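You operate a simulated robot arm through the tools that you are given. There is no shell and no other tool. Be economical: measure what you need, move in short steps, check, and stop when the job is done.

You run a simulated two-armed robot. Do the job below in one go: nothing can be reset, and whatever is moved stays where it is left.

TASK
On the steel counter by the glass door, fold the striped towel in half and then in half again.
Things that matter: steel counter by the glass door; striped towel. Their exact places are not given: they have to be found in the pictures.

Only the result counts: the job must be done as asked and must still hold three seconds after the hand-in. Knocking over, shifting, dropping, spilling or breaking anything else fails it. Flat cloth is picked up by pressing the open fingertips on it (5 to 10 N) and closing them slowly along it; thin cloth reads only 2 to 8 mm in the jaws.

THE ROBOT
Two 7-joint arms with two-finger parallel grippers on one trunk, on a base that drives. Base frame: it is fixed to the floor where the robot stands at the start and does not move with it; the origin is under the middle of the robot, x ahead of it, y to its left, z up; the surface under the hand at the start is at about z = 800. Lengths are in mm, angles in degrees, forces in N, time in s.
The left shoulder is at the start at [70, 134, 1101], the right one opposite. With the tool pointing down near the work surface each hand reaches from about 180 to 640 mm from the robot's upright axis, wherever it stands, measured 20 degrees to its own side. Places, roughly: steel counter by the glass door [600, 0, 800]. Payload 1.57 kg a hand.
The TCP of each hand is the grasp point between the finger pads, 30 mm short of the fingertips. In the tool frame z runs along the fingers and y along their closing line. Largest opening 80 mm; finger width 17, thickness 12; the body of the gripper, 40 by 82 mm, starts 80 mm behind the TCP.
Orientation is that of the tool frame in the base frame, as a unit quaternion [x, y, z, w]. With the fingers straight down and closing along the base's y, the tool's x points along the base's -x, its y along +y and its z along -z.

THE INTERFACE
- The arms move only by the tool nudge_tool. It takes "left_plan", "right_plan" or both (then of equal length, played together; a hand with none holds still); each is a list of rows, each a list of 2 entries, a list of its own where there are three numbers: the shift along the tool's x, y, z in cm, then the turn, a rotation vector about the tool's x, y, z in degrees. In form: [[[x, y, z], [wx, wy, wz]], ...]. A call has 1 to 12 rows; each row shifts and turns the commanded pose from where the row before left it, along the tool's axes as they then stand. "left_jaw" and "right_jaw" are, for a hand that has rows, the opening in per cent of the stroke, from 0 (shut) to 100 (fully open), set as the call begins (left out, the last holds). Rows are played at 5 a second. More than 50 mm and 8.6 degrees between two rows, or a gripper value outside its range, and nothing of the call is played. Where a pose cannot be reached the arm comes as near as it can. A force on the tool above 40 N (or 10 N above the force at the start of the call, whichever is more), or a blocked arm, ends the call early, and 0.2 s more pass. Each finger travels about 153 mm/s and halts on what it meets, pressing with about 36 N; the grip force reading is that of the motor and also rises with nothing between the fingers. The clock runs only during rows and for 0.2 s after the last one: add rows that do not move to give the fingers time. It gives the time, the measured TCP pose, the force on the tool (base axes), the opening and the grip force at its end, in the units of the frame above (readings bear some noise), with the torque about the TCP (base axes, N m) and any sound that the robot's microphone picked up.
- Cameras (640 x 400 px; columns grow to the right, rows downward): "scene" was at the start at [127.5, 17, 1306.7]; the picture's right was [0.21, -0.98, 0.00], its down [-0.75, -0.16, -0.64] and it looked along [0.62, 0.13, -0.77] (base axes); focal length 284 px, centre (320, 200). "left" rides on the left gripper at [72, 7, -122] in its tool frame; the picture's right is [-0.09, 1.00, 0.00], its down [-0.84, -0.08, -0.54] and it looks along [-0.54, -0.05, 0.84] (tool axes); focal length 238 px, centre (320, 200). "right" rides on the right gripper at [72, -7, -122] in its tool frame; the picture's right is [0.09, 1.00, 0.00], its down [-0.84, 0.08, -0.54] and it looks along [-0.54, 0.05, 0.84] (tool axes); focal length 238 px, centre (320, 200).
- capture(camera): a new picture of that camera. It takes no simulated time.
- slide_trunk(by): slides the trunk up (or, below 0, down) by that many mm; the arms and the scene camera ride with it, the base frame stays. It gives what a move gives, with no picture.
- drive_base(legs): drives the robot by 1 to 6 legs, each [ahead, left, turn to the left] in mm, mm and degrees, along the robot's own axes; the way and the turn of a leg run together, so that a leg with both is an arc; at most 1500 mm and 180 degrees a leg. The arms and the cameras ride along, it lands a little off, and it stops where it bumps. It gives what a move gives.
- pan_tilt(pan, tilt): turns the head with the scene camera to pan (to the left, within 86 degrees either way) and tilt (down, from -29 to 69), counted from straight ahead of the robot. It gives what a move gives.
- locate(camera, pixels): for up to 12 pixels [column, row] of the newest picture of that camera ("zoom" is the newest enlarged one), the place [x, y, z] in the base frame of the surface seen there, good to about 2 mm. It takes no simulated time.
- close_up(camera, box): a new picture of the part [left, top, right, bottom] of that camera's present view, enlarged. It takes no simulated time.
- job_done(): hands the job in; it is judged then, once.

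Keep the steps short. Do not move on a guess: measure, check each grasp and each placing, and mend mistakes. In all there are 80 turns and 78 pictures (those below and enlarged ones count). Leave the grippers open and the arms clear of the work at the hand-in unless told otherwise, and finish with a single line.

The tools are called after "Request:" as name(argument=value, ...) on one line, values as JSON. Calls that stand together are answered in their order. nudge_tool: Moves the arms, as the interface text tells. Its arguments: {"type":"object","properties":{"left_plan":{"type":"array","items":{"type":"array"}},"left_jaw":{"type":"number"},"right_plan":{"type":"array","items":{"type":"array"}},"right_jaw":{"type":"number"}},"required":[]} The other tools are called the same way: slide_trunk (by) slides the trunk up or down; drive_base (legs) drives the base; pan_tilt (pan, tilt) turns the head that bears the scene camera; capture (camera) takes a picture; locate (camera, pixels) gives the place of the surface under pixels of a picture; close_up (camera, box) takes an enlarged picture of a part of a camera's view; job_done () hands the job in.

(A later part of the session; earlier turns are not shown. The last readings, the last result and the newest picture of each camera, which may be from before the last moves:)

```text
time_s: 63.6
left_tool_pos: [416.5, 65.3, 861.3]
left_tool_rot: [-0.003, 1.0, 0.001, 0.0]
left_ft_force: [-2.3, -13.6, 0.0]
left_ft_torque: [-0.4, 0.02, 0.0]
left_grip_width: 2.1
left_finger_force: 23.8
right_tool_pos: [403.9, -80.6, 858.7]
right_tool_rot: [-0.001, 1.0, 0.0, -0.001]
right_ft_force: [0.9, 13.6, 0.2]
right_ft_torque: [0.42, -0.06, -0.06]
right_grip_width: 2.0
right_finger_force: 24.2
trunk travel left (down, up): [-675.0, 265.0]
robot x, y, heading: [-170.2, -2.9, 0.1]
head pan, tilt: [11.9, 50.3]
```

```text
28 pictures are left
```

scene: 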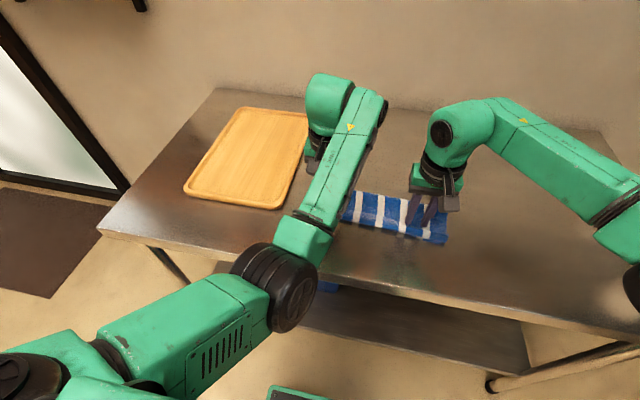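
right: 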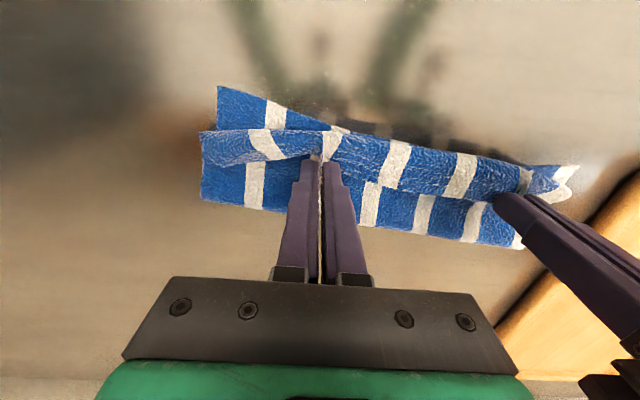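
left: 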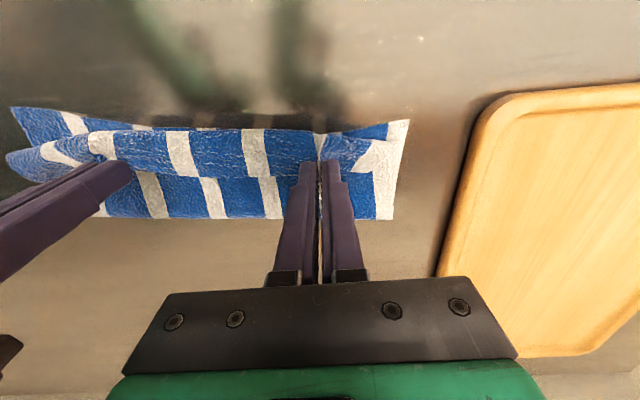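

Both hands hold the flap, but they pull against each other with 13 N. I bring them a little closer together and lift 60 mm.

Request:
nudge_tool(left_plan=[[[0, -0.4, -0.5], [0, 0, 0]], [[0, -0.4, -1.0], [0, 0, 0]], [[0, 0, -1.0], [0, 0, 0]], [[0, 0, -1.2], [0, 0, 0]], [[0, 0, -1.2], [0, 0, 0]], [[0, 0, -1.2], [0, 0, 0]], [[0, 0, 0], [0, 0, 0]]], right_plan=[[[0, 0.4, -0.5], [0, 0, 0]], [[0, 0.4, -1.0], [0, 0, 0]], [[0, 0, -1.0], [0, 0, 0]], [[0, 0, -1.2], [0, 0, 0]], [[0, 0, -1.2], [0, 0, 0]], [[0, 0, -1.2], [0, 0, 0]], [[0, 0, 0], [0, 0, 0]]])

Request:
close_up(camera="scene", box=[260, 120, 500, 270])

Request:
capture(camera="right")

```text
time_s: 65.2
left_tool_pos: [415.0, 56.5, 921.2]
left_tool_rot: [-0.004, 1.0, 0.001, 0.0]
left_ft_force: [0.5, -2.0, 0.0]
left_ft_torque: [0.03, 0.02, 0.0]
left_grip_width: 2.2
left_finger_force: 23.5
right_tool_pos: [403.2, -72.4, 919.5]
right_tool_rot: [0.001, 1.0, 0.0, 0.0]
right_ft_force: [0.3, 0.2, 0.1]
right_ft_torque: [-0.01, 0.0, 0.0]
right_grip_width: 1.8
right_finger_force: 23.8
trunk travel left (down, up): [-675.0, 265.0]
robot x, y, heading: [-169.5, 0.7, -0.1]
head pan, tilt: [11.9, 50.3]
```

```text
2.67 times, centred on (380, 195) of scene
```

zoom: 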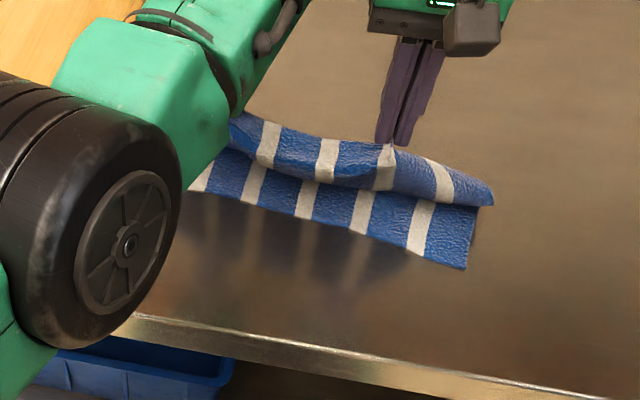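

```text
26 pictures are left
```

right: 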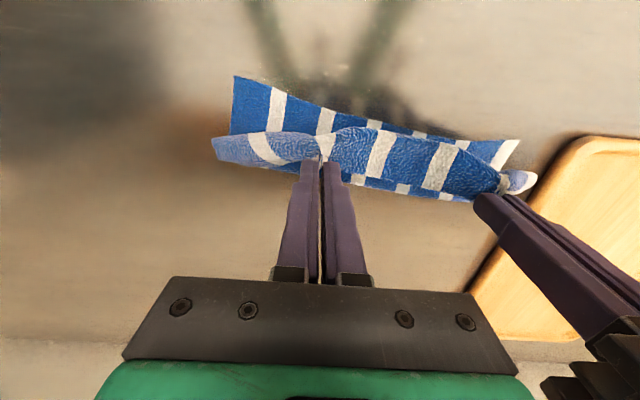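

The edge is now held with the upper half hanging straight. I measure the lower layer's near edge in the enlarged scene view.

Request:
close_up(camera="scene", box=[330, 160, 460, 240])

Request:
locate(camera="right", pixels=[[237, 80], [234, 128], [280, 97], [330, 112], [372, 123], [420, 134], [514, 143], [365, 183], [440, 195]])

```text
4.92 times, centred on (395, 200) of scene
```

zoom: 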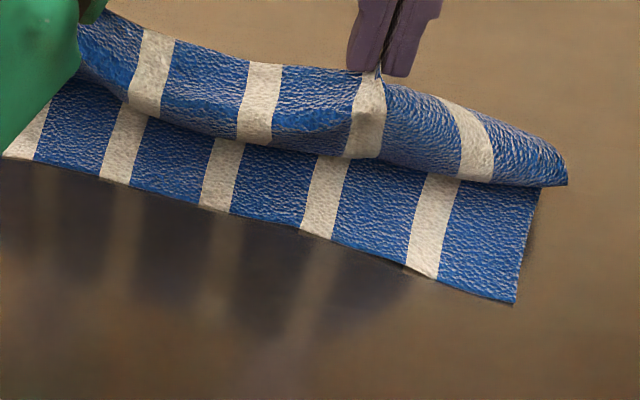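

```text
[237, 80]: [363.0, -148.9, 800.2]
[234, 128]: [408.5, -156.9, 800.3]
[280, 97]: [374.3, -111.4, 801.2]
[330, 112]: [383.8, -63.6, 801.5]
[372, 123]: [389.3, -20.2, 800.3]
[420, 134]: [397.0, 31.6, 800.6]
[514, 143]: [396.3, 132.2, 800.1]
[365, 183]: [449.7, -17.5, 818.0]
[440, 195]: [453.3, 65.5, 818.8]
```

The near edge runs from (363,-149) through (389,-20) to (396,132). The upper half currently has too much cloth, so the fold line must move ahead to x≈495. I raise the hands slightly and carry them ahead by driving the base 65 mm, since the left arm has little x range.

Request:
nudge_tool(left_plan=[[[0, 0, -0.8], [0, 0, 0]], [[0, 0, -0.8], [0, 0, 0]], [[0, 0, 0], [0, 0, 0]]], right_plan=[[[0, 0, -0.8], [0, 0, 0]], [[0, 0, -0.8], [0, 0, 0]], [[0, 0, 0], [0, 0, 0]]])

Request:
drive_base(legs=[[35, 0, 0], [35, 0, 0]])

Request:
capture(camera="right")

```text
time_s: 66.0
left_tool_pos: [415.4, 56.7, 938.6]
left_tool_rot: [-0.004, 1.0, 0.002, 0.001]
left_ft_force: [0.3, 0.1, 0.1]
left_ft_torque: [0.0, -0.01, 0.02]
left_grip_width: 2.2
left_finger_force: 23.8
right_tool_pos: [402.4, -71.5, 935.9]
right_tool_rot: [0.002, 1.0, 0.001, -0.001]
right_ft_force: [0.9, -0.2, -0.3]
right_ft_torque: [0.0, 0.0, 0.0]
right_grip_width: 1.8
right_finger_force: 24.2
trunk travel left (down, up): [-675.0, 265.0]
robot x, y, heading: [-169.6, 0.5, 0.1]
head pan, tilt: [11.9, 50.3]
```

```text
time_s: 67.4
left_tool_pos: [480.1, 56.6, 942.0]
left_tool_rot: [-0.003, 1.0, 0.001, 0.003]
left_ft_force: [-0.1, 0.9, -0.2]
left_ft_torque: [0.02, -0.04, 0.03]
left_grip_width: 2.2
left_finger_force: 23.6
right_tool_pos: [468.3, -72.7, 938.7]
right_tool_rot: [0.0, 1.0, -0.001, 0.002]
right_ft_force: [-0.6, 0.3, 0.3]
right_ft_torque: [-0.01, -0.05, 0.01]
right_grip_width: 1.9
right_finger_force: 23.3
trunk travel left (down, up): [-675.0, 265.0]
robot x, y, heading: [-100.5, -0.1, 0.1]
head pan, tilt: [11.9, 50.3]
```

```text
24 pictures are left
```

right: 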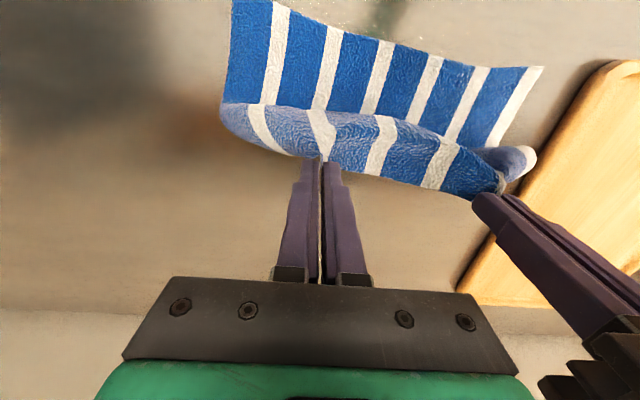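

The lower half lies flat and the upper half stands straight. I check the lower near edge again.

Request:
locate(camera="right", pixels=[[234, 3], [282, 10], [335, 30], [385, 43], [440, 60], [538, 69], [235, 98], [330, 105], [470, 140], [495, 145]])

```text
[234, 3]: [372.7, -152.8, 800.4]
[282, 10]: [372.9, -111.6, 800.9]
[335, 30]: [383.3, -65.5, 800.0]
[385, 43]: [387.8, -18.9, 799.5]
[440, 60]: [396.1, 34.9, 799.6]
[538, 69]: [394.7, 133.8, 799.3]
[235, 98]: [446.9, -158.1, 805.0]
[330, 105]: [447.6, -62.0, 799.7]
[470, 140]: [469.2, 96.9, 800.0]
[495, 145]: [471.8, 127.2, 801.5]
```

I lay the upper half down along an arc, alternating small descents with short backward drives. The tips should end about 30 mm above the near edge.

Request:
nudge_tool(left_plan=[[[0, 0, 0.7], [0, 0, 0]], [[0, 0, 0.7], [0, 0, 0]]], right_plan=[[[0, 0, 0.6], [0, 0, 0]], [[0, 0, 0.6], [0, 0, 0]]])

Request:
drive_base(legs=[[-25, 0, 0]])

Request:
nudge_tool(left_plan=[[[0, 0, 0.8], [0, 0, 0]], [[0, 0, 0.8], [0, 0, 0]]], right_plan=[[[0, 0, 0.8], [0, 0, 0]], [[0, 0, 0.8], [0, 0, 0]]])

Request:
drive_base(legs=[[-20, 0, 0]])

Request:
nudge_tool(left_plan=[[[0, 0, 1.2], [0, 0, 0]], [[0, 0, 1.3], [0, 0, 0]]], right_plan=[[[0, 0, 1.2], [0, 0, 0]], [[0, 0, 1.3], [0, 0, 0]]])

Request:
drive_base(legs=[[-20, 0, 0]])

Request:
nudge_tool(left_plan=[[[0, 0, 1.2], [0, 0, 0]], [[0, 0, 1.3], [0, 0, 0]]], right_plan=[[[0, 0, 1.2], [0, 0, 0]], [[0, 0, 1.2], [0, 0, 0]]])

Request:
capture(camera="right")

```text
time_s: 68.0
left_tool_pos: [485.1, 56.9, 924.0]
left_tool_rot: [-0.003, 1.0, 0.001, 0.001]
left_ft_force: [-0.1, -0.2, -0.3]
left_ft_torque: [0.04, 0.01, 0.02]
left_grip_width: 1.9
left_finger_force: 23.8
right_tool_pos: [472.0, -71.7, 924.6]
right_tool_rot: [0.001, 1.0, 0.0, -0.001]
right_ft_force: [-1.1, -0.1, 0.1]
right_ft_torque: [0.03, -0.03, 0.05]
right_grip_width: 1.6
right_finger_force: 24.0
trunk travel left (down, up): [-675.0, 265.0]
robot x, y, heading: [-101.9, 1.9, 0.1]
head pan, tilt: [11.9, 50.3]
```

```text
time_s: 68.8
left_tool_pos: [463.4, 56.6, 921.2]
left_tool_rot: [-0.003, 1.0, 0.0, -0.001]
left_ft_force: [0.6, 0.4, 0.6]
left_ft_torque: [-0.01, 0.03, 0.0]
left_grip_width: 2.3
left_finger_force: 23.4
right_tool_pos: [450.4, -72.4, 923.3]
right_tool_rot: [0.001, 1.0, -0.001, -0.003]
right_ft_force: [0.7, -0.3, 0.0]
right_ft_torque: [0.01, 0.04, 0.01]
right_grip_width: 2.1
right_finger_force: 23.4
trunk travel left (down, up): [-675.0, 265.0]
robot x, y, heading: [-129.0, -1.3, -0.0]
head pan, tilt: [11.9, 50.3]
```

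```text
time_s: 69.4
left_tool_pos: [459.6, 57.2, 908.4]
left_tool_rot: [-0.003, 1.0, 0.0, -0.001]
left_ft_force: [0.3, 0.1, -0.4]
left_ft_torque: [-0.03, 0.0, 0.0]
left_grip_width: 2.3
left_finger_force: 23.6
right_tool_pos: [445.9, -72.3, 906.3]
right_tool_rot: [0.001, 1.0, 0.0, -0.001]
right_ft_force: [0.6, -1.2, -0.5]
right_ft_torque: [0.02, 0.01, 0.0]
right_grip_width: 1.7
right_finger_force: 23.2
trunk travel left (down, up): [-675.0, 265.0]
robot x, y, heading: [-124.8, -0.6, -0.1]
head pan, tilt: [11.9, 50.3]
```

```text
time_s: 70.2
left_tool_pos: [441.8, 55.6, 906.3]
left_tool_rot: [-0.003, 1.0, 0.001, -0.001]
left_ft_force: [0.8, -0.6, -0.4]
left_ft_torque: [-0.01, 0.03, 0.01]
left_grip_width: 1.9
left_finger_force: 23.4
right_tool_pos: [429.5, -71.5, 905.5]
right_tool_rot: [0.001, 1.0, 0.001, -0.002]
right_ft_force: [0.2, 0.6, 0.2]
right_ft_torque: [0.01, 0.03, 0.03]
right_grip_width: 2.0
right_finger_force: 23.8
trunk travel left (down, up): [-675.0, 265.0]
robot x, y, heading: [-144.6, -1.1, 0.1]
head pan, tilt: [11.9, 50.3]
```

```text
time_s: 70.8
left_tool_pos: [440.5, 55.6, 883.2]
left_tool_rot: [-0.003, 1.0, 0.001, 0.002]
left_ft_force: [0.3, -1.1, -0.7]
left_ft_torque: [0.04, 0.0, 0.01]
left_grip_width: 2.0
left_finger_force: 23.5
right_tool_pos: [427.3, -71.8, 882.2]
right_tool_rot: [0.001, 1.0, 0.0, -0.001]
right_ft_force: [0.0, -0.2, -0.5]
right_ft_torque: [-0.02, -0.02, 0.04]
right_grip_width: 1.7
right_finger_force: 23.3
trunk travel left (down, up): [-675.0, 265.0]
robot x, y, heading: [-143.3, -1.8, -0.2]
head pan, tilt: [11.9, 50.3]
```

```text
time_s: 71.6
left_tool_pos: [421.4, 55.4, 881.3]
left_tool_rot: [-0.002, 1.0, 0.0, -0.001]
left_ft_force: [-0.7, -0.2, 0.1]
left_ft_torque: [0.0, 0.02, 0.0]
left_grip_width: 2.1
left_finger_force: 23.4
right_tool_pos: [408.4, -72.4, 880.5]
right_tool_rot: [0.001, 1.0, 0.0, -0.001]
right_ft_force: [0.6, 0.7, 0.3]
right_ft_torque: [0.01, 0.02, 0.02]
right_grip_width: 1.6
right_finger_force: 24.2
trunk travel left (down, up): [-675.0, 265.0]
robot x, y, heading: [-164.7, 0.0, 0.0]
head pan, tilt: [11.9, 50.3]
```

```text
time_s: 72.2
left_tool_pos: [418.9, 54.9, 857.4]
left_tool_rot: [-0.003, 1.0, 0.0, 0.0]
left_ft_force: [-0.1, -0.1, 0.1]
left_ft_torque: [0.0, 0.01, 0.0]
left_grip_width: 2.1
left_finger_force: 23.7
right_tool_pos: [408.5, -73.4, 857.2]
right_tool_rot: [0.001, 1.0, 0.0, -0.001]
right_ft_force: [-0.5, 0.7, 0.5]
right_ft_torque: [-0.03, 0.0, 0.01]
right_grip_width: 1.7
right_finger_force: 23.1
trunk travel left (down, up): [-675.0, 265.0]
robot x, y, heading: [-166.2, -1.1, -0.0]
head pan, tilt: [11.9, 50.3]
```

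```text
23 pictures are left
```

right: 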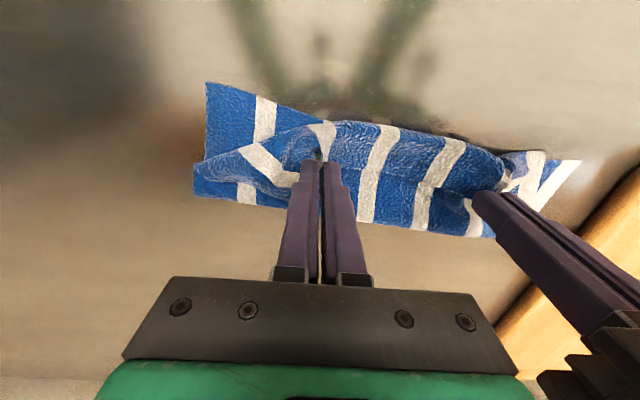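

The cloth bulges a little toward me below the tips. I pull the edge on by 28 mm until it is nearly taut and lower it close to the counter.

Request:
drive_base(legs=[[-28, 0, 0]])

Request:
nudge_tool(left_plan=[[[0, 0, 1.0], [0, 0, 0]], [[0, 0, 0.9], [0, 0, 0]], [[0, 0, 0], [0, 0, 0]]], right_plan=[[[0, 0, 1.0], [0, 0, 0]], [[0, 0, 0.9], [0, 0, 0]], [[0, 0, 0], [0, 0, 0]]])

Request:
capture(camera="right")

```text
time_s: 73.0
left_tool_pos: [392.9, 56.1, 856.1]
left_tool_rot: [-0.003, 1.0, 0.001, 0.0]
left_ft_force: [-0.4, 0.5, 0.1]
left_ft_torque: [0.05, 0.06, -0.03]
left_grip_width: 2.0
left_finger_force: 23.4
right_tool_pos: [381.2, -72.5, 856.4]
right_tool_rot: [0.001, 1.0, 0.0, -0.002]
right_ft_force: [0.1, 0.3, -0.5]
right_ft_torque: [0.02, -0.01, 0.0]
right_grip_width: 1.9
right_finger_force: 23.3
trunk travel left (down, up): [-675.0, 265.0]
robot x, y, heading: [-193.2, -2.9, -0.2]
head pan, tilt: [11.9, 50.3]
```

```text
time_s: 73.8
left_tool_pos: [391.0, 56.9, 838.6]
left_tool_rot: [-0.002, 1.0, 0.001, 0.0]
left_ft_force: [0.7, 0.6, -0.9]
left_ft_torque: [0.0, -0.02, -0.02]
left_grip_width: 2.4
left_finger_force: 23.6
right_tool_pos: [378.7, -72.4, 837.1]
right_tool_rot: [0.0, 1.0, 0.0, 0.0]
right_ft_force: [0.1, 0.7, 0.9]
right_ft_torque: [-0.01, 0.01, 0.03]
right_grip_width: 1.5
right_finger_force: 23.4
trunk travel left (down, up): [-675.0, 265.0]
robot x, y, heading: [-193.5, -2.8, -0.2]
head pan, tilt: [11.9, 50.3]
```

```text
22 pictures are left
```

right: 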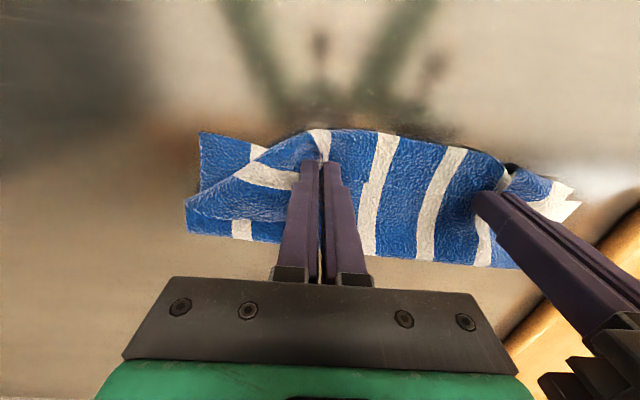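

The middle of the top layer is on the near edge; the corners lag. I let go gently with a small opening, rise, and look.

Request:
nudge_tool(left_plan=[[[0, 0, 0.2], [0, 0, 0]], [[0, 0, 0], [0, 0, 0]], [[0, 0, -0.7], [0, 0, 0]], [[0, 0, -1.5], [0, 0, 0]], [[0, 0, -2.5], [0, 0, 0]], [[0, 0, -3.0], [0, 0, 0]], [[0, 0, 0], [0, 0, 0]]], right_plan=[[[0, 0, 0.2], [0, 0, 0]], [[0, 0, 0], [0, 0, 0]], [[0, 0, -0.7], [0, 0, 0]], [[0, 0, -1.5], [0, 0, 0]], [[0, 0, -2.5], [0, 0, 0]], [[0, 0, -3.0], [0, 0, 0]], [[0, 0, 0], [0, 0, 0]]], left_jaw=20, right_jaw=20)

Request:
capture(camera="right")

```text
time_s: 75.4
left_tool_pos: [391.1, 56.6, 913.9]
left_tool_rot: [-0.002, 1.0, 0.001, 0.0]
left_ft_force: [0.1, 0.4, 0.0]
left_ft_torque: [0.0, 0.02, 0.02]
left_grip_width: 16.2
left_finger_force: 0.1
right_tool_pos: [379.6, -73.2, 914.4]
right_tool_rot: [0.001, 1.0, 0.0, 0.0]
right_ft_force: [-0.1, 0.0, 0.3]
right_ft_torque: [0.03, 0.03, 0.0]
right_grip_width: 16.0
right_finger_force: 0.0
trunk travel left (down, up): [-675.0, 265.0]
robot x, y, heading: [-192.4, -1.2, -0.0]
head pan, tilt: [11.9, 50.3]
```

```text
21 pictures are left
```

right: 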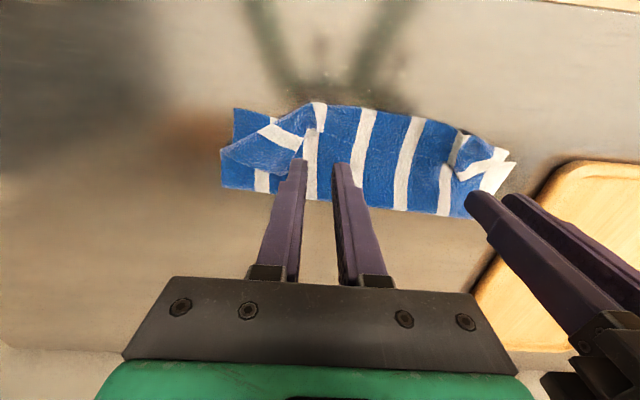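

The middle lies flat on the near edge, while both corners are folded in as small triangles. I take an enlarged view to measure them.

Request:
close_up(camera="right", box=[200, 80, 360, 210])

Request:
locate(camera="zoom", pixels=[[135, 115], [85, 290], [90, 425], [330, 245], [455, 95], [405, 285], [300, 190], [200, 310], [490, 110], [250, 160]])

Request:
locate(camera="right", pixels=[[460, 130], [513, 165], [492, 150], [447, 170], [455, 178], [365, 108], [415, 118], [490, 190], [463, 215]])

```text
3.08 times, centred on (280, 145) of right
```

zoom: 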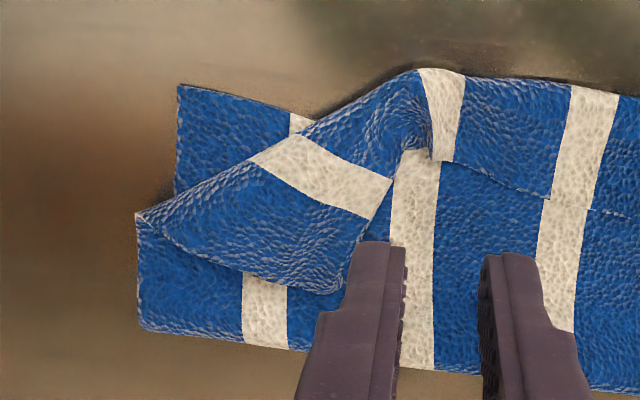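

```text
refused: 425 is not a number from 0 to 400
```

```text
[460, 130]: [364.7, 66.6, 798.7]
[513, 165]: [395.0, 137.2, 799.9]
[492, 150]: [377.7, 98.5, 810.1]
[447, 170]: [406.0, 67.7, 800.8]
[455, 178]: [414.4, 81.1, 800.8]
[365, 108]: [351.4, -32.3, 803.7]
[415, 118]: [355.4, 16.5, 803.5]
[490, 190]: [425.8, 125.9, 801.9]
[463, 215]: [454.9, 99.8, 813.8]
```

The middle also kept a flap, so carrying the edge does not turn it over. A better way is to pick the towel up at both ends of its fold line, like over a clothes line, so that both halves hang free and straighten, then lay them down together. I turn both hands so they close along x and drive ahead to reach the fold line.

Request:
nudge_tool(left_plan=[[[0, 1.5, -1.5], [0, 0, 8.182]], [[0, 0, 0], [0, 0, 8.182]], [[0, 0, 0], [0, 0, 8.182]], [[0, 0, 0], [0, 0, 8.182]], [[0, 0, 0], [0, 0, 8.182]], [[0, 0, 0], [0, 0, 8.182]], [[0, 0, 0], [0, 0, 8.182]], [[0, 0, 0], [0, 0, 8.182]], [[0, 0, 0], [0, 0, 8.182]], [[0, 0, 0], [0, 0, 8.182]], [[0, 0, 0], [0, 0, 8.18]], [[2.5, 0, 0], [0, 0, 0]]], right_plan=[[[0, -2.5, -1.5], [0, 0, 8.182]], [[0, 0, 0], [0, 0, 8.182]], [[0, 0, 0], [0, 0, 8.182]], [[0, 0, 0], [0, 0, 8.182]], [[0, 0, 0], [0, 0, 8.182]], [[0, 0, 0], [0, 0, 8.182]], [[0, 0, 0], [0, 0, 8.182]], [[0, 0, 0], [0, 0, 8.182]], [[0, 0, 0], [0, 0, 8.182]], [[0, 0, 0], [0, 0, 8.182]], [[0, 0, 0], [0, 0, 8.18]], [[-4.5, 0, 0], [0, 0, 0]]], left_jaw=40, right_jaw=40)

Request:
drive_base(legs=[[80, 0, 0]])

Request:
capture(camera="left")

Request:
capture(camera="right")

```text
time_s: 78.0
left_tool_pos: [392.0, 96.7, 929.1]
left_tool_rot: [0.706, 0.708, 0.001, 0.0]
left_ft_force: [0.0, 0.6, 0.3]
left_ft_torque: [-0.01, -0.01, 0.0]
left_grip_width: 32.0
left_finger_force: 0.0
right_tool_pos: [381.5, -142.3, 929.7]
right_tool_rot: [0.708, 0.706, 0.0, -0.001]
right_ft_force: [0.2, -0.2, 0.3]
right_ft_torque: [0.03, -0.01, 0.0]
right_grip_width: 32.0
right_finger_force: 0.0
trunk travel left (down, up): [-675.0, 265.0]
robot x, y, heading: [-191.9, 1.1, -0.1]
head pan, tilt: [11.9, 50.3]
```

```text
time_s: 79.0
left_tool_pos: [470.1, 96.9, 929.0]
left_tool_rot: [0.705, 0.709, 0.002, 0.0]
left_ft_force: [-0.2, 0.5, 1.1]
left_ft_torque: [-0.01, 0.01, 0.0]
left_grip_width: 32.1
left_finger_force: 0.1
right_tool_pos: [458.9, -143.0, 929.1]
right_tool_rot: [0.708, 0.706, 0.0, 0.0]
right_ft_force: [0.3, 0.6, 0.1]
right_ft_torque: [0.0, -0.01, 0.0]
right_grip_width: 32.2
right_finger_force: 0.0
trunk travel left (down, up): [-675.0, 265.0]
robot x, y, heading: [-110.7, 3.0, 0.0]
head pan, tilt: [11.9, 50.3]
```

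```text
19 pictures are left
```

left: 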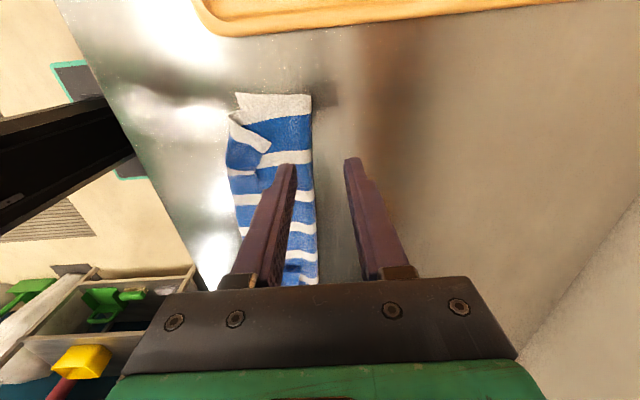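

```text
18 pictures are left
```

right: 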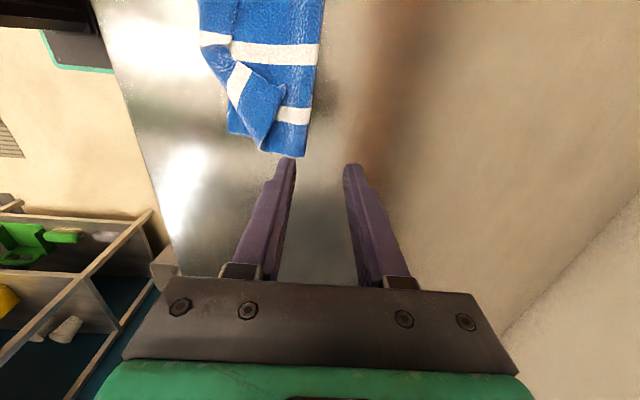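

I measure the fold line: left view (309,100), (310,140) and (312,180); right view (303,152), (308,118) and (316,60).

Request:
locate(camera="left", pixels=[[309, 100], [310, 120], [310, 140], [312, 180], [238, 96], [305, 140]])

Request:
locate(camera="right", pixels=[[303, 152], [306, 135], [308, 118], [316, 60], [300, 135], [264, 148]])

```text
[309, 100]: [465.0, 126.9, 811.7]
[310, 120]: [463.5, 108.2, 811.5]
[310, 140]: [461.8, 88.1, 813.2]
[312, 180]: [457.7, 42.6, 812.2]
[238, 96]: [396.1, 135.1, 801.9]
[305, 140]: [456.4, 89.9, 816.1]
```

```text
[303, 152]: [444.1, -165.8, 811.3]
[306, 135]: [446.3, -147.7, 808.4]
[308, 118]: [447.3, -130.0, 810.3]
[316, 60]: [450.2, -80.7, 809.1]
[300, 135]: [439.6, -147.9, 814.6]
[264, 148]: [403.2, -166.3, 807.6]
```

The fold line runs from (465,127) to (444,-166), and the true middle of the cloth lies about 25–35 mm nearer on the top layer. I place the hands on the top layer at both side edges, left (440,116) and right (421,-158), with a 24 mm opening, and lower them.

Request:
nudge_tool(left_plan=[[[0.95, -1.5, 0], [0, 0, 0]], [[0.95, -1.5, 0], [0, 0, 0]], [[0, 0, 2.5], [0, 0, 0]], [[0, 0, 2.5], [0, 0, 0]], [[0, 0, 2.5], [0, 0, 0]], [[0, 0, 1.2], [0, 0, 0]], [[0, 0, 0.4], [0, 0, 0]], [[0, 0, 0.3], [0, 0, 0]], [[0, 0, 0], [0, 0, 0]]], right_plan=[[[-0.75, -1.9, 0], [0, 0, 0]], [[-0.75, -1.9, 0], [0, 0, 0]], [[0, 0, 2.5], [0, 0, 0]], [[0, 0, 2.5], [0, 0, 0]], [[0, 0, 2.5], [0, 0, 0]], [[0, 0, 1.2], [0, 0, 0]], [[0, 0, 0.4], [0, 0, 0]], [[0, 0, 0.3], [0, 0, 0]], [[0, 0, 0], [0, 0, 0]]], left_jaw=30, right_jaw=30)

```text
time_s: 81.0
left_tool_pos: [452.0, 116.4, 831.2]
left_tool_rot: [0.706, 0.709, 0.002, 0.001]
left_ft_force: [0.8, 0.8, 9.2]
left_ft_torque: [0.07, 0.13, -0.04]
left_grip_width: 23.7
left_finger_force: 0.1
left hand out of reach, approached as far as the arm can: row 2
right_tool_pos: [420.2, -157.7, 835.7]
right_tool_rot: [0.709, 0.706, 0.0, 0.0]
right_ft_force: [0.2, -0.1, 0.8]
right_ft_torque: [-0.01, -0.02, -0.03]
right_grip_width: 23.6
right_finger_force: 0.0
trunk travel left (down, up): [-675.0, 265.0]
robot x, y, heading: [-113.3, 0.7, -0.1]
head pan, tilt: [11.9, 50.3]
```

The left stopped at x=452 because of its arm limit. I raise both, drive back 12 mm to compensate, and come down again.

Request:
nudge_tool(left_plan=[[[0, 0, -1.5], [0, 0, 0]], [[0, 0, 0], [0, 0, 0]]], right_plan=[[[0, 1.2, -1.5], [0, 0, 0]], [[0, 0, 0], [0, 0, 0]]])

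Request:
drive_base(legs=[[-12, 0, 0]])

Request:
nudge_tool(left_plan=[[[0, 0, 1.0], [0, 0, 0]], [[0, 0, 0.4], [0, 0, 0]], [[0, 0, 0.05], [0, 0, 0]], [[0, 0, 0], [0, 0, 0]]], right_plan=[[[0, 0, 1.0], [0, 0, 0]], [[0, 0, 0.7], [0, 0, 0]], [[0, 0, 0.15], [0, 0, 0]], [[0, 0, 0], [0, 0, 0]]])

```text
time_s: 81.7
left_tool_pos: [453.1, 115.5, 845.7]
left_tool_rot: [0.705, 0.709, 0.001, -0.001]
left_ft_force: [-0.2, -0.1, -0.8]
left_ft_torque: [0.01, 0.04, 0.01]
left_grip_width: 23.9
left_finger_force: 0.0
right_tool_pos: [434.1, -158.0, 849.8]
right_tool_rot: [0.708, 0.706, 0.001, 0.0]
right_ft_force: [0.2, 0.5, 0.8]
right_ft_torque: [0.0, 0.0, -0.01]
right_grip_width: 23.8
right_finger_force: 0.0
trunk travel left (down, up): [-675.0, 265.0]
robot x, y, heading: [-112.7, -4.2, 0.2]
head pan, tilt: [11.9, 50.3]
```

```text
time_s: 82.4
left_tool_pos: [443.4, 116.0, 844.1]
left_tool_rot: [0.705, 0.709, 0.0, 0.0]
left_ft_force: [0.7, 0.3, -0.8]
left_ft_torque: [0.0, 0.0, -0.02]
left_grip_width: 24.1
left_finger_force: 0.0
right_tool_pos: [423.2, -158.9, 848.1]
right_tool_rot: [0.708, 0.706, -0.001, -0.002]
right_ft_force: [0.7, 0.3, -0.6]
right_ft_torque: [0.02, 0.0, -0.03]
right_grip_width: 24.0
right_finger_force: 0.1
trunk travel left (down, up): [-675.0, 265.0]
robot x, y, heading: [-123.5, -1.1, 0.0]
head pan, tilt: [11.9, 50.3]
```

```text
time_s: 83.4
left_tool_pos: [441.1, 116.9, 832.8]
left_tool_rot: [0.705, 0.709, 0.002, 0.0]
left_ft_force: [0.7, -0.9, 0.7]
left_ft_torque: [0.01, -0.03, 0.04]
left_grip_width: 23.7
left_finger_force: 0.2
right_tool_pos: [421.2, -156.9, 832.3]
right_tool_rot: [0.708, 0.706, 0.001, 0.0]
right_ft_force: [2.3, -0.4, 9.4]
right_ft_torque: [0.05, 0.01, 0.01]
right_grip_width: 23.7
right_finger_force: 0.1
trunk travel left (down, up): [-675.0, 265.0]
robot x, y, heading: [-128.0, 5.0, -0.0]
head pan, tilt: [11.9, 50.3]
```

Both are now placed at left (441,117) and right (421,-157). I press the left down, then close both in steps.

Request:
nudge_tool(left_plan=[[[0, 0, 0.12], [0, 0, 0]], [[0, 0, 0.1], [0, 0, 0]], [[0, 0, 0], [0, 0, 0]]], right_plan=[[[0, 0, 0.03], [0, 0, 0]], [[0, 0, 0], [0, 0, 0]], [[0, 0, 0], [0, 0, 0]]])

Request:
nudge_tool(left_plan=[[[0, 0, 0], [0, 0, 0]], [[0, 0, 0], [0, 0, 0]]], right_plan=[[[0, 0, 0], [0, 0, 0]], [[0, 0, 0], [0, 0, 0]]], left_jaw=20, right_jaw=20)

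Request:
nudge_tool(left_plan=[[[0, 0, 0], [0, 0, 0]], [[0, 0, 0], [0, 0, 0]]], right_plan=[[[0, 0, 0], [0, 0, 0]], [[0, 0, 0], [0, 0, 0]]], left_jaw=10, right_jaw=10)

Request:
nudge_tool(left_plan=[[[0, 0, 0], [0, 0, 0]], [[0, 0, 0], [0, 0, 0]], [[0, 0, 0], [0, 0, 0]]], right_plan=[[[0, 0, 0], [0, 0, 0]], [[0, 0, 0], [0, 0, 0]], [[0, 0, 0], [0, 0, 0]]], left_jaw=0, right_jaw=0)

```text
time_s: 84.2
left_tool_pos: [441.4, 116.2, 831.7]
left_tool_rot: [0.705, 0.709, 0.002, 0.001]
left_ft_force: [0.2, -0.8, 9.2]
left_ft_torque: [0.03, 0.03, -0.01]
left_grip_width: 23.9
left_finger_force: 0.0
right_tool_pos: [421.3, -158.4, 832.5]
right_tool_rot: [0.708, 0.706, 0.001, 0.001]
right_ft_force: [2.3, 0.1, 11.1]
right_ft_torque: [0.02, 0.02, 0.02]
right_grip_width: 23.9
right_finger_force: 0.1
trunk travel left (down, up): [-675.0, 265.0]
robot x, y, heading: [-124.8, 1.4, -0.1]
head pan, tilt: [11.9, 50.3]
```

```text
time_s: 84.8
left_tool_pos: [440.0, 116.1, 832.8]
left_tool_rot: [0.705, 0.709, 0.003, 0.002]
left_ft_force: [0.1, -0.8, 11.2]
left_ft_torque: [0.04, 0.02, 0.01]
left_grip_width: 15.5
left_finger_force: 0.2
right_tool_pos: [419.7, -158.7, 832.8]
right_tool_rot: [0.708, 0.707, 0.0, 0.002]
right_ft_force: [0.8, 0.5, 9.6]
right_ft_torque: [0.04, 0.06, -0.09]
right_grip_width: 15.1
right_finger_force: 0.0
trunk travel left (down, up): [-675.0, 265.0]
robot x, y, heading: [-128.0, -1.5, -0.1]
head pan, tilt: [11.9, 50.3]
```

```text
time_s: 85.4
left_tool_pos: [440.2, 115.2, 831.9]
left_tool_rot: [0.705, 0.709, 0.002, 0.002]
left_ft_force: [-0.7, -1.2, 12.5]
left_ft_torque: [0.03, 0.04, 0.02]
left_grip_width: 6.4
left_finger_force: 0.1
right_tool_pos: [419.5, -158.7, 832.3]
right_tool_rot: [0.708, 0.707, 0.001, 0.0]
right_ft_force: [1.0, 1.3, 7.5]
right_ft_torque: [0.09, 0.0, -0.01]
right_grip_width: 7.8
right_finger_force: 0.0
trunk travel left (down, up): [-675.0, 265.0]
robot x, y, heading: [-125.0, -2.7, 0.0]
head pan, tilt: [11.9, 50.3]
```

```text
time_s: 86.2
left_tool_pos: [439.9, 115.9, 831.8]
left_tool_rot: [0.705, 0.709, 0.003, 0.001]
left_ft_force: [0.8, -0.9, 12.9]
left_ft_torque: [0.04, 0.0, -0.01]
left_grip_width: 2.2
left_finger_force: 23.9
right_tool_pos: [419.9, -160.1, 832.7]
right_tool_rot: [0.708, 0.706, 0.001, 0.001]
right_ft_force: [-1.2, 1.0, 7.0]
right_ft_torque: [0.05, 0.01, -0.02]
right_grip_width: 2.2
right_finger_force: 24.3
trunk travel left (down, up): [-675.0, 265.0]
robot x, y, heading: [-124.1, 3.7, 0.2]
head pan, tilt: [11.9, 50.3]
```

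Both hold the cloth (2.2 mm each). I lift 145 mm so both halves hang clear.

Request:
nudge_tool(left_plan=[[[0, 0, -1.0], [0, 0, 0]], [[0, 0, -1.2], [0, 0, 0]], [[0, 0, -1.2], [0, 0, 0]], [[0, 0, -1.3], [0, 0, 0]], [[0, 0, -1.3], [0, 0, 0]], [[0, 0, -1.3], [0, 0, 0]], [[0, 0, -1.3], [0, 0, 0]], [[0, 0, -1.3], [0, 0, 0]], [[0, 0, -1.3], [0, 0, 0]], [[0, 0, -1.3], [0, 0, 0]], [[0, 0, -1.3], [0, 0, 0]], [[0, 0, -0.7], [0, 0, 0]]], right_plan=[[[0, 0, -1.0], [0, 0, 0]], [[0, 0, -1.2], [0, 0, 0]], [[0, 0, -1.2], [0, 0, 0]], [[0, 0, -1.3], [0, 0, 0]], [[0, 0, -1.3], [0, 0, 0]], [[0, 0, -1.3], [0, 0, 0]], [[0, 0, -1.3], [0, 0, 0]], [[0, 0, -1.3], [0, 0, 0]], [[0, 0, -1.3], [0, 0, 0]], [[0, 0, -1.3], [0, 0, 0]], [[0, 0, -1.3], [0, 0, 0]], [[0, 0, -0.7], [0, 0, 0]]])

Request:
capture(camera="scene")

Request:
capture(camera="left")

```text
time_s: 88.8
left_tool_pos: [451.7, 116.2, 972.6]
left_tool_rot: [0.705, 0.709, 0.0, -0.001]
left_ft_force: [0.1, -0.4, -0.1]
left_ft_torque: [0.0, 0.02, 0.02]
left_grip_width: 2.5
left_finger_force: 23.2
left hand out of reach, approached as far as the arm can: row 9, 11
right_tool_pos: [422.6, -157.1, 976.1]
right_tool_rot: [0.708, 0.706, -0.001, -0.001]
right_ft_force: [-0.7, 0.9, 0.1]
right_ft_torque: [0.02, -0.02, 0.0]
right_grip_width: 2.1
right_finger_force: 23.8
trunk travel left (down, up): [-675.0, 265.0]
robot x, y, heading: [-126.2, 4.0, -0.1]
head pan, tilt: [11.9, 50.3]
```

```text
17 pictures are left
```

scene: 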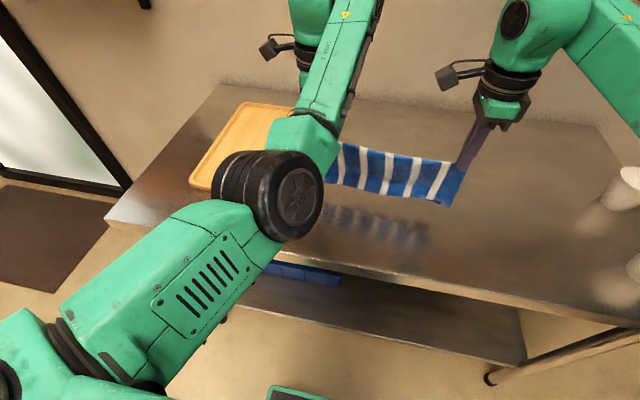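

```text
16 pictures are left
```

left: 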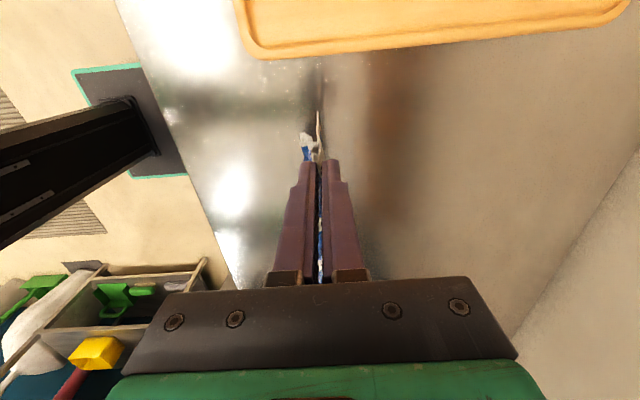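

The towel hangs from its middle line with both halves down. I check closely that the corners have dropped straight.

Request:
close_up(camera="scene", box=[320, 120, 480, 220])

Request:
locate(camera="zoom", pixels=[[70, 265], [200, 285], [330, 305], [440, 325], [500, 335], [550, 230], [60, 130], [300, 140]])

```text
4.00 times, centred on (400, 170) of scene
```

zoom: 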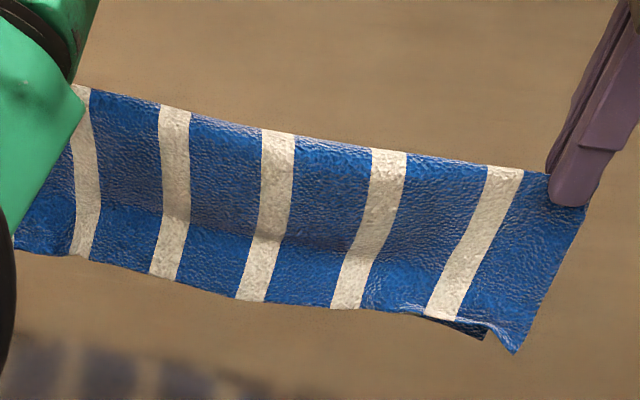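

```text
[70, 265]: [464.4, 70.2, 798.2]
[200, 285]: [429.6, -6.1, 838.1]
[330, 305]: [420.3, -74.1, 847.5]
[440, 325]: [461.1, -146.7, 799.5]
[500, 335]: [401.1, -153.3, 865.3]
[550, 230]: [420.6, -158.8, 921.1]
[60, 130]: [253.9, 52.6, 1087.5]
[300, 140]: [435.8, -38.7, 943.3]
```

Both halves hang evenly, with the near half's bottom edge at z≈838. I lower until the bottom edges touch, then lay the double cloth by moving ahead while lowering in steps, keeping hold of both ends of the fold line.

Request:
nudge_tool(left_plan=[[[0, 0, 1.0], [0, 0, 0]], [[0, 0, 1.0], [0, 0, 0]], [[0, 0, 1.0], [0, 0, 0]], [[0, 0, 0.9], [0, 0, 0]]], right_plan=[[[0, 0, 1.0], [0, 0, 0]], [[0, 0, 1.0], [0, 0, 0]], [[0, 0, 1.0], [0, 0, 0]], [[0, 0, 1.0], [0, 0, 0]]])

Request:
drive_base(legs=[[35, 0, 0]])

Request:
nudge_tool(left_plan=[[[0, 0, 0.6], [0, 0, 0]], [[0, 0, 0.6], [0, 0, 0]]], right_plan=[[[0, 0, 0.6], [0, 0, 0]], [[0, 0, 0.6], [0, 0, 0]]])

Request:
drive_base(legs=[[30, 0, 0]])

Request:
nudge_tool(left_plan=[[[0, 0, 0.8], [0, 0, 0]], [[0, 0, 0.8], [0, 0, 0]]], right_plan=[[[0, 0, 0.8], [0, 0, 0]], [[0, 0, 0.8], [0, 0, 0]]])

Request:
drive_base(legs=[[20, 0, 0]])

Request:
nudge_tool(left_plan=[[[0, 0, 1.0], [0, 0, 0]], [[0, 0, 1.0], [0, 0, 0]]], right_plan=[[[0, 0, 1.0], [0, 0, 0]], [[0, 0, 1.0], [0, 0, 0]]])

Request:
capture(camera="right")

```text
time_s: 89.8
left_tool_pos: [450.3, 115.2, 933.9]
left_tool_rot: [0.705, 0.709, 0.001, 0.0]
left_ft_force: [-0.3, 0.0, -0.6]
left_ft_torque: [0.03, 0.04, -0.01]
left_grip_width: 2.2
left_finger_force: 24.0
right_tool_pos: [422.1, -156.2, 936.7]
right_tool_rot: [0.709, 0.706, 0.0, -0.001]
right_ft_force: [0.0, -0.3, 1.0]
right_ft_torque: [0.0, -0.03, 0.01]
right_grip_width: 2.1
right_finger_force: 23.3
trunk travel left (down, up): [-675.0, 265.0]
robot x, y, heading: [-129.8, 1.2, -0.1]
head pan, tilt: [11.9, 50.3]
```

```text
time_s: 90.7
left_tool_pos: [483.1, 114.9, 934.9]
left_tool_rot: [0.706, 0.709, 0.001, 0.0]
left_ft_force: [0.3, 0.2, -0.9]
left_ft_torque: [0.01, 0.0, -0.01]
left_grip_width: 2.5
left_finger_force: 23.4
right_tool_pos: [453.1, -157.5, 938.3]
right_tool_rot: [0.708, 0.706, 0.001, 0.001]
right_ft_force: [0.3, 0.6, -0.1]
right_ft_torque: [0.02, -0.05, -0.01]
right_grip_width: 2.3
right_finger_force: 24.2
trunk travel left (down, up): [-675.0, 265.0]
robot x, y, heading: [-91.2, -1.7, 0.2]
head pan, tilt: [11.9, 50.3]
```

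```text
time_s: 91.3
left_tool_pos: [485.3, 114.0, 921.2]
left_tool_rot: [0.706, 0.709, 0.002, 0.0]
left_ft_force: [0.1, -0.1, 0.5]
left_ft_torque: [-0.02, -0.01, -0.03]
left_grip_width: 2.1
left_finger_force: 23.9
right_tool_pos: [457.2, -157.2, 923.9]
right_tool_rot: [0.708, 0.706, 0.0, 0.0]
right_ft_force: [0.2, -0.1, -0.2]
right_ft_torque: [-0.01, 0.01, 0.03]
right_grip_width: 2.3
right_finger_force: 23.6
trunk travel left (down, up): [-675.0, 265.0]
robot x, y, heading: [-91.2, 1.1, 0.0]
head pan, tilt: [11.9, 50.3]
```

```text
time_s: 92.1
left_tool_pos: [511.0, 115.5, 924.0]
left_tool_rot: [0.705, 0.709, 0.003, 0.001]
left_ft_force: [-0.1, 0.2, -0.3]
left_ft_torque: [0.01, -0.05, 0.0]
left_grip_width: 2.2
left_finger_force: 23.6
right_tool_pos: [483.3, -157.1, 926.1]
right_tool_rot: [0.708, 0.707, 0.001, 0.001]
right_ft_force: [-0.2, 0.9, 0.3]
right_ft_torque: [-0.02, -0.02, 0.04]
right_grip_width: 2.1
right_finger_force: 23.7
trunk travel left (down, up): [-675.0, 265.0]
robot x, y, heading: [-64.6, 0.2, 0.0]
head pan, tilt: [11.9, 50.3]
```

```text
time_s: 92.7
left_tool_pos: [514.3, 114.0, 904.9]
left_tool_rot: [0.705, 0.709, 0.001, 0.0]
left_ft_force: [0.5, 0.2, -0.1]
left_ft_torque: [0.0, -0.01, 0.01]
left_grip_width: 2.1
left_finger_force: 23.6
right_tool_pos: [486.7, -156.5, 906.8]
right_tool_rot: [0.707, 0.707, 0.0, 0.0]
right_ft_force: [0.6, 0.5, -0.5]
right_ft_torque: [0.02, -0.02, 0.0]
right_grip_width: 2.3
right_finger_force: 23.9
trunk travel left (down, up): [-675.0, 265.0]
robot x, y, heading: [-57.1, 3.3, 0.1]
head pan, tilt: [11.9, 50.3]
```

```text
time_s: 93.5
left_tool_pos: [532.9, 114.6, 907.0]
left_tool_rot: [0.706, 0.708, 0.002, 0.001]
left_ft_force: [0.4, 0.1, 0.1]
left_ft_torque: [0.02, -0.03, 0.02]
left_grip_width: 2.0
left_finger_force: 23.5
right_tool_pos: [504.1, -155.8, 909.6]
right_tool_rot: [0.708, 0.706, 0.001, 0.0]
right_ft_force: [-0.1, -0.4, 0.3]
right_ft_torque: [-0.04, -0.04, 0.01]
right_grip_width: 1.9
right_finger_force: 23.2
trunk travel left (down, up): [-675.0, 265.0]
robot x, y, heading: [-42.9, -2.7, 0.0]
head pan, tilt: [11.9, 50.3]
```

```text
time_s: 94.1
left_tool_pos: [533.7, 113.9, 885.5]
left_tool_rot: [0.705, 0.709, 0.001, 0.0]
left_ft_force: [0.2, -0.6, -0.1]
left_ft_torque: [0.0, -0.01, -0.07]
left_grip_width: 2.0
left_finger_force: 23.7
right_tool_pos: [506.8, -156.6, 887.9]
right_tool_rot: [0.707, 0.707, 0.001, -0.001]
right_ft_force: [0.8, 0.8, -0.1]
right_ft_torque: [0.03, -0.03, -0.01]
right_grip_width: 2.3
right_finger_force: 23.7
trunk travel left (down, up): [-675.0, 265.0]
robot x, y, heading: [-42.1, -0.7, 0.0]
head pan, tilt: [11.9, 50.3]
```

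```text
14 pictures are left
```

right: 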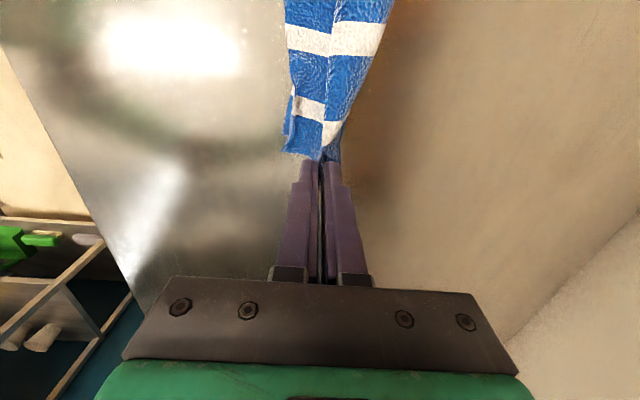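

The right view shows part of the cloth bulging ahead of the hands. I check with the scene camera close up.

Request:
close_up(camera="scene", box=[300, 90, 480, 210])

Request:
locate(camera="right", pixels=[[383, 30], [335, 15], [290, 45], [292, 110], [285, 148], [345, 120], [365, 80], [325, 80]])

```text
3.33 times, centred on (390, 150) of scene
```

zoom: 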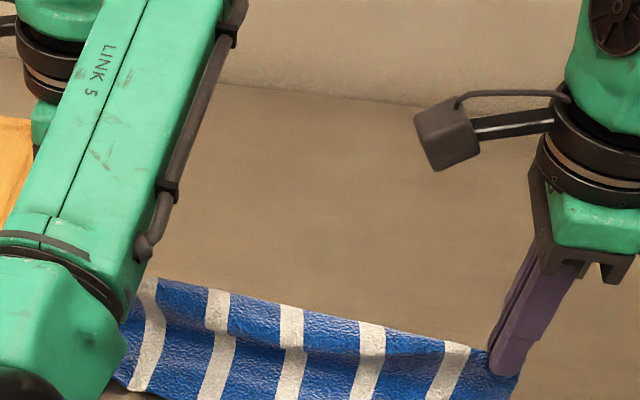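

```text
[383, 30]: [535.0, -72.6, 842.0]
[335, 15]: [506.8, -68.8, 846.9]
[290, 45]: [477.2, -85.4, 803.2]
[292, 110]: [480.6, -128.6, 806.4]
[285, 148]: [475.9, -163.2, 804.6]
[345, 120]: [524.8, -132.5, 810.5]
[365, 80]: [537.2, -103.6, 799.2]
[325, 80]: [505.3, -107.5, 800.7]
```

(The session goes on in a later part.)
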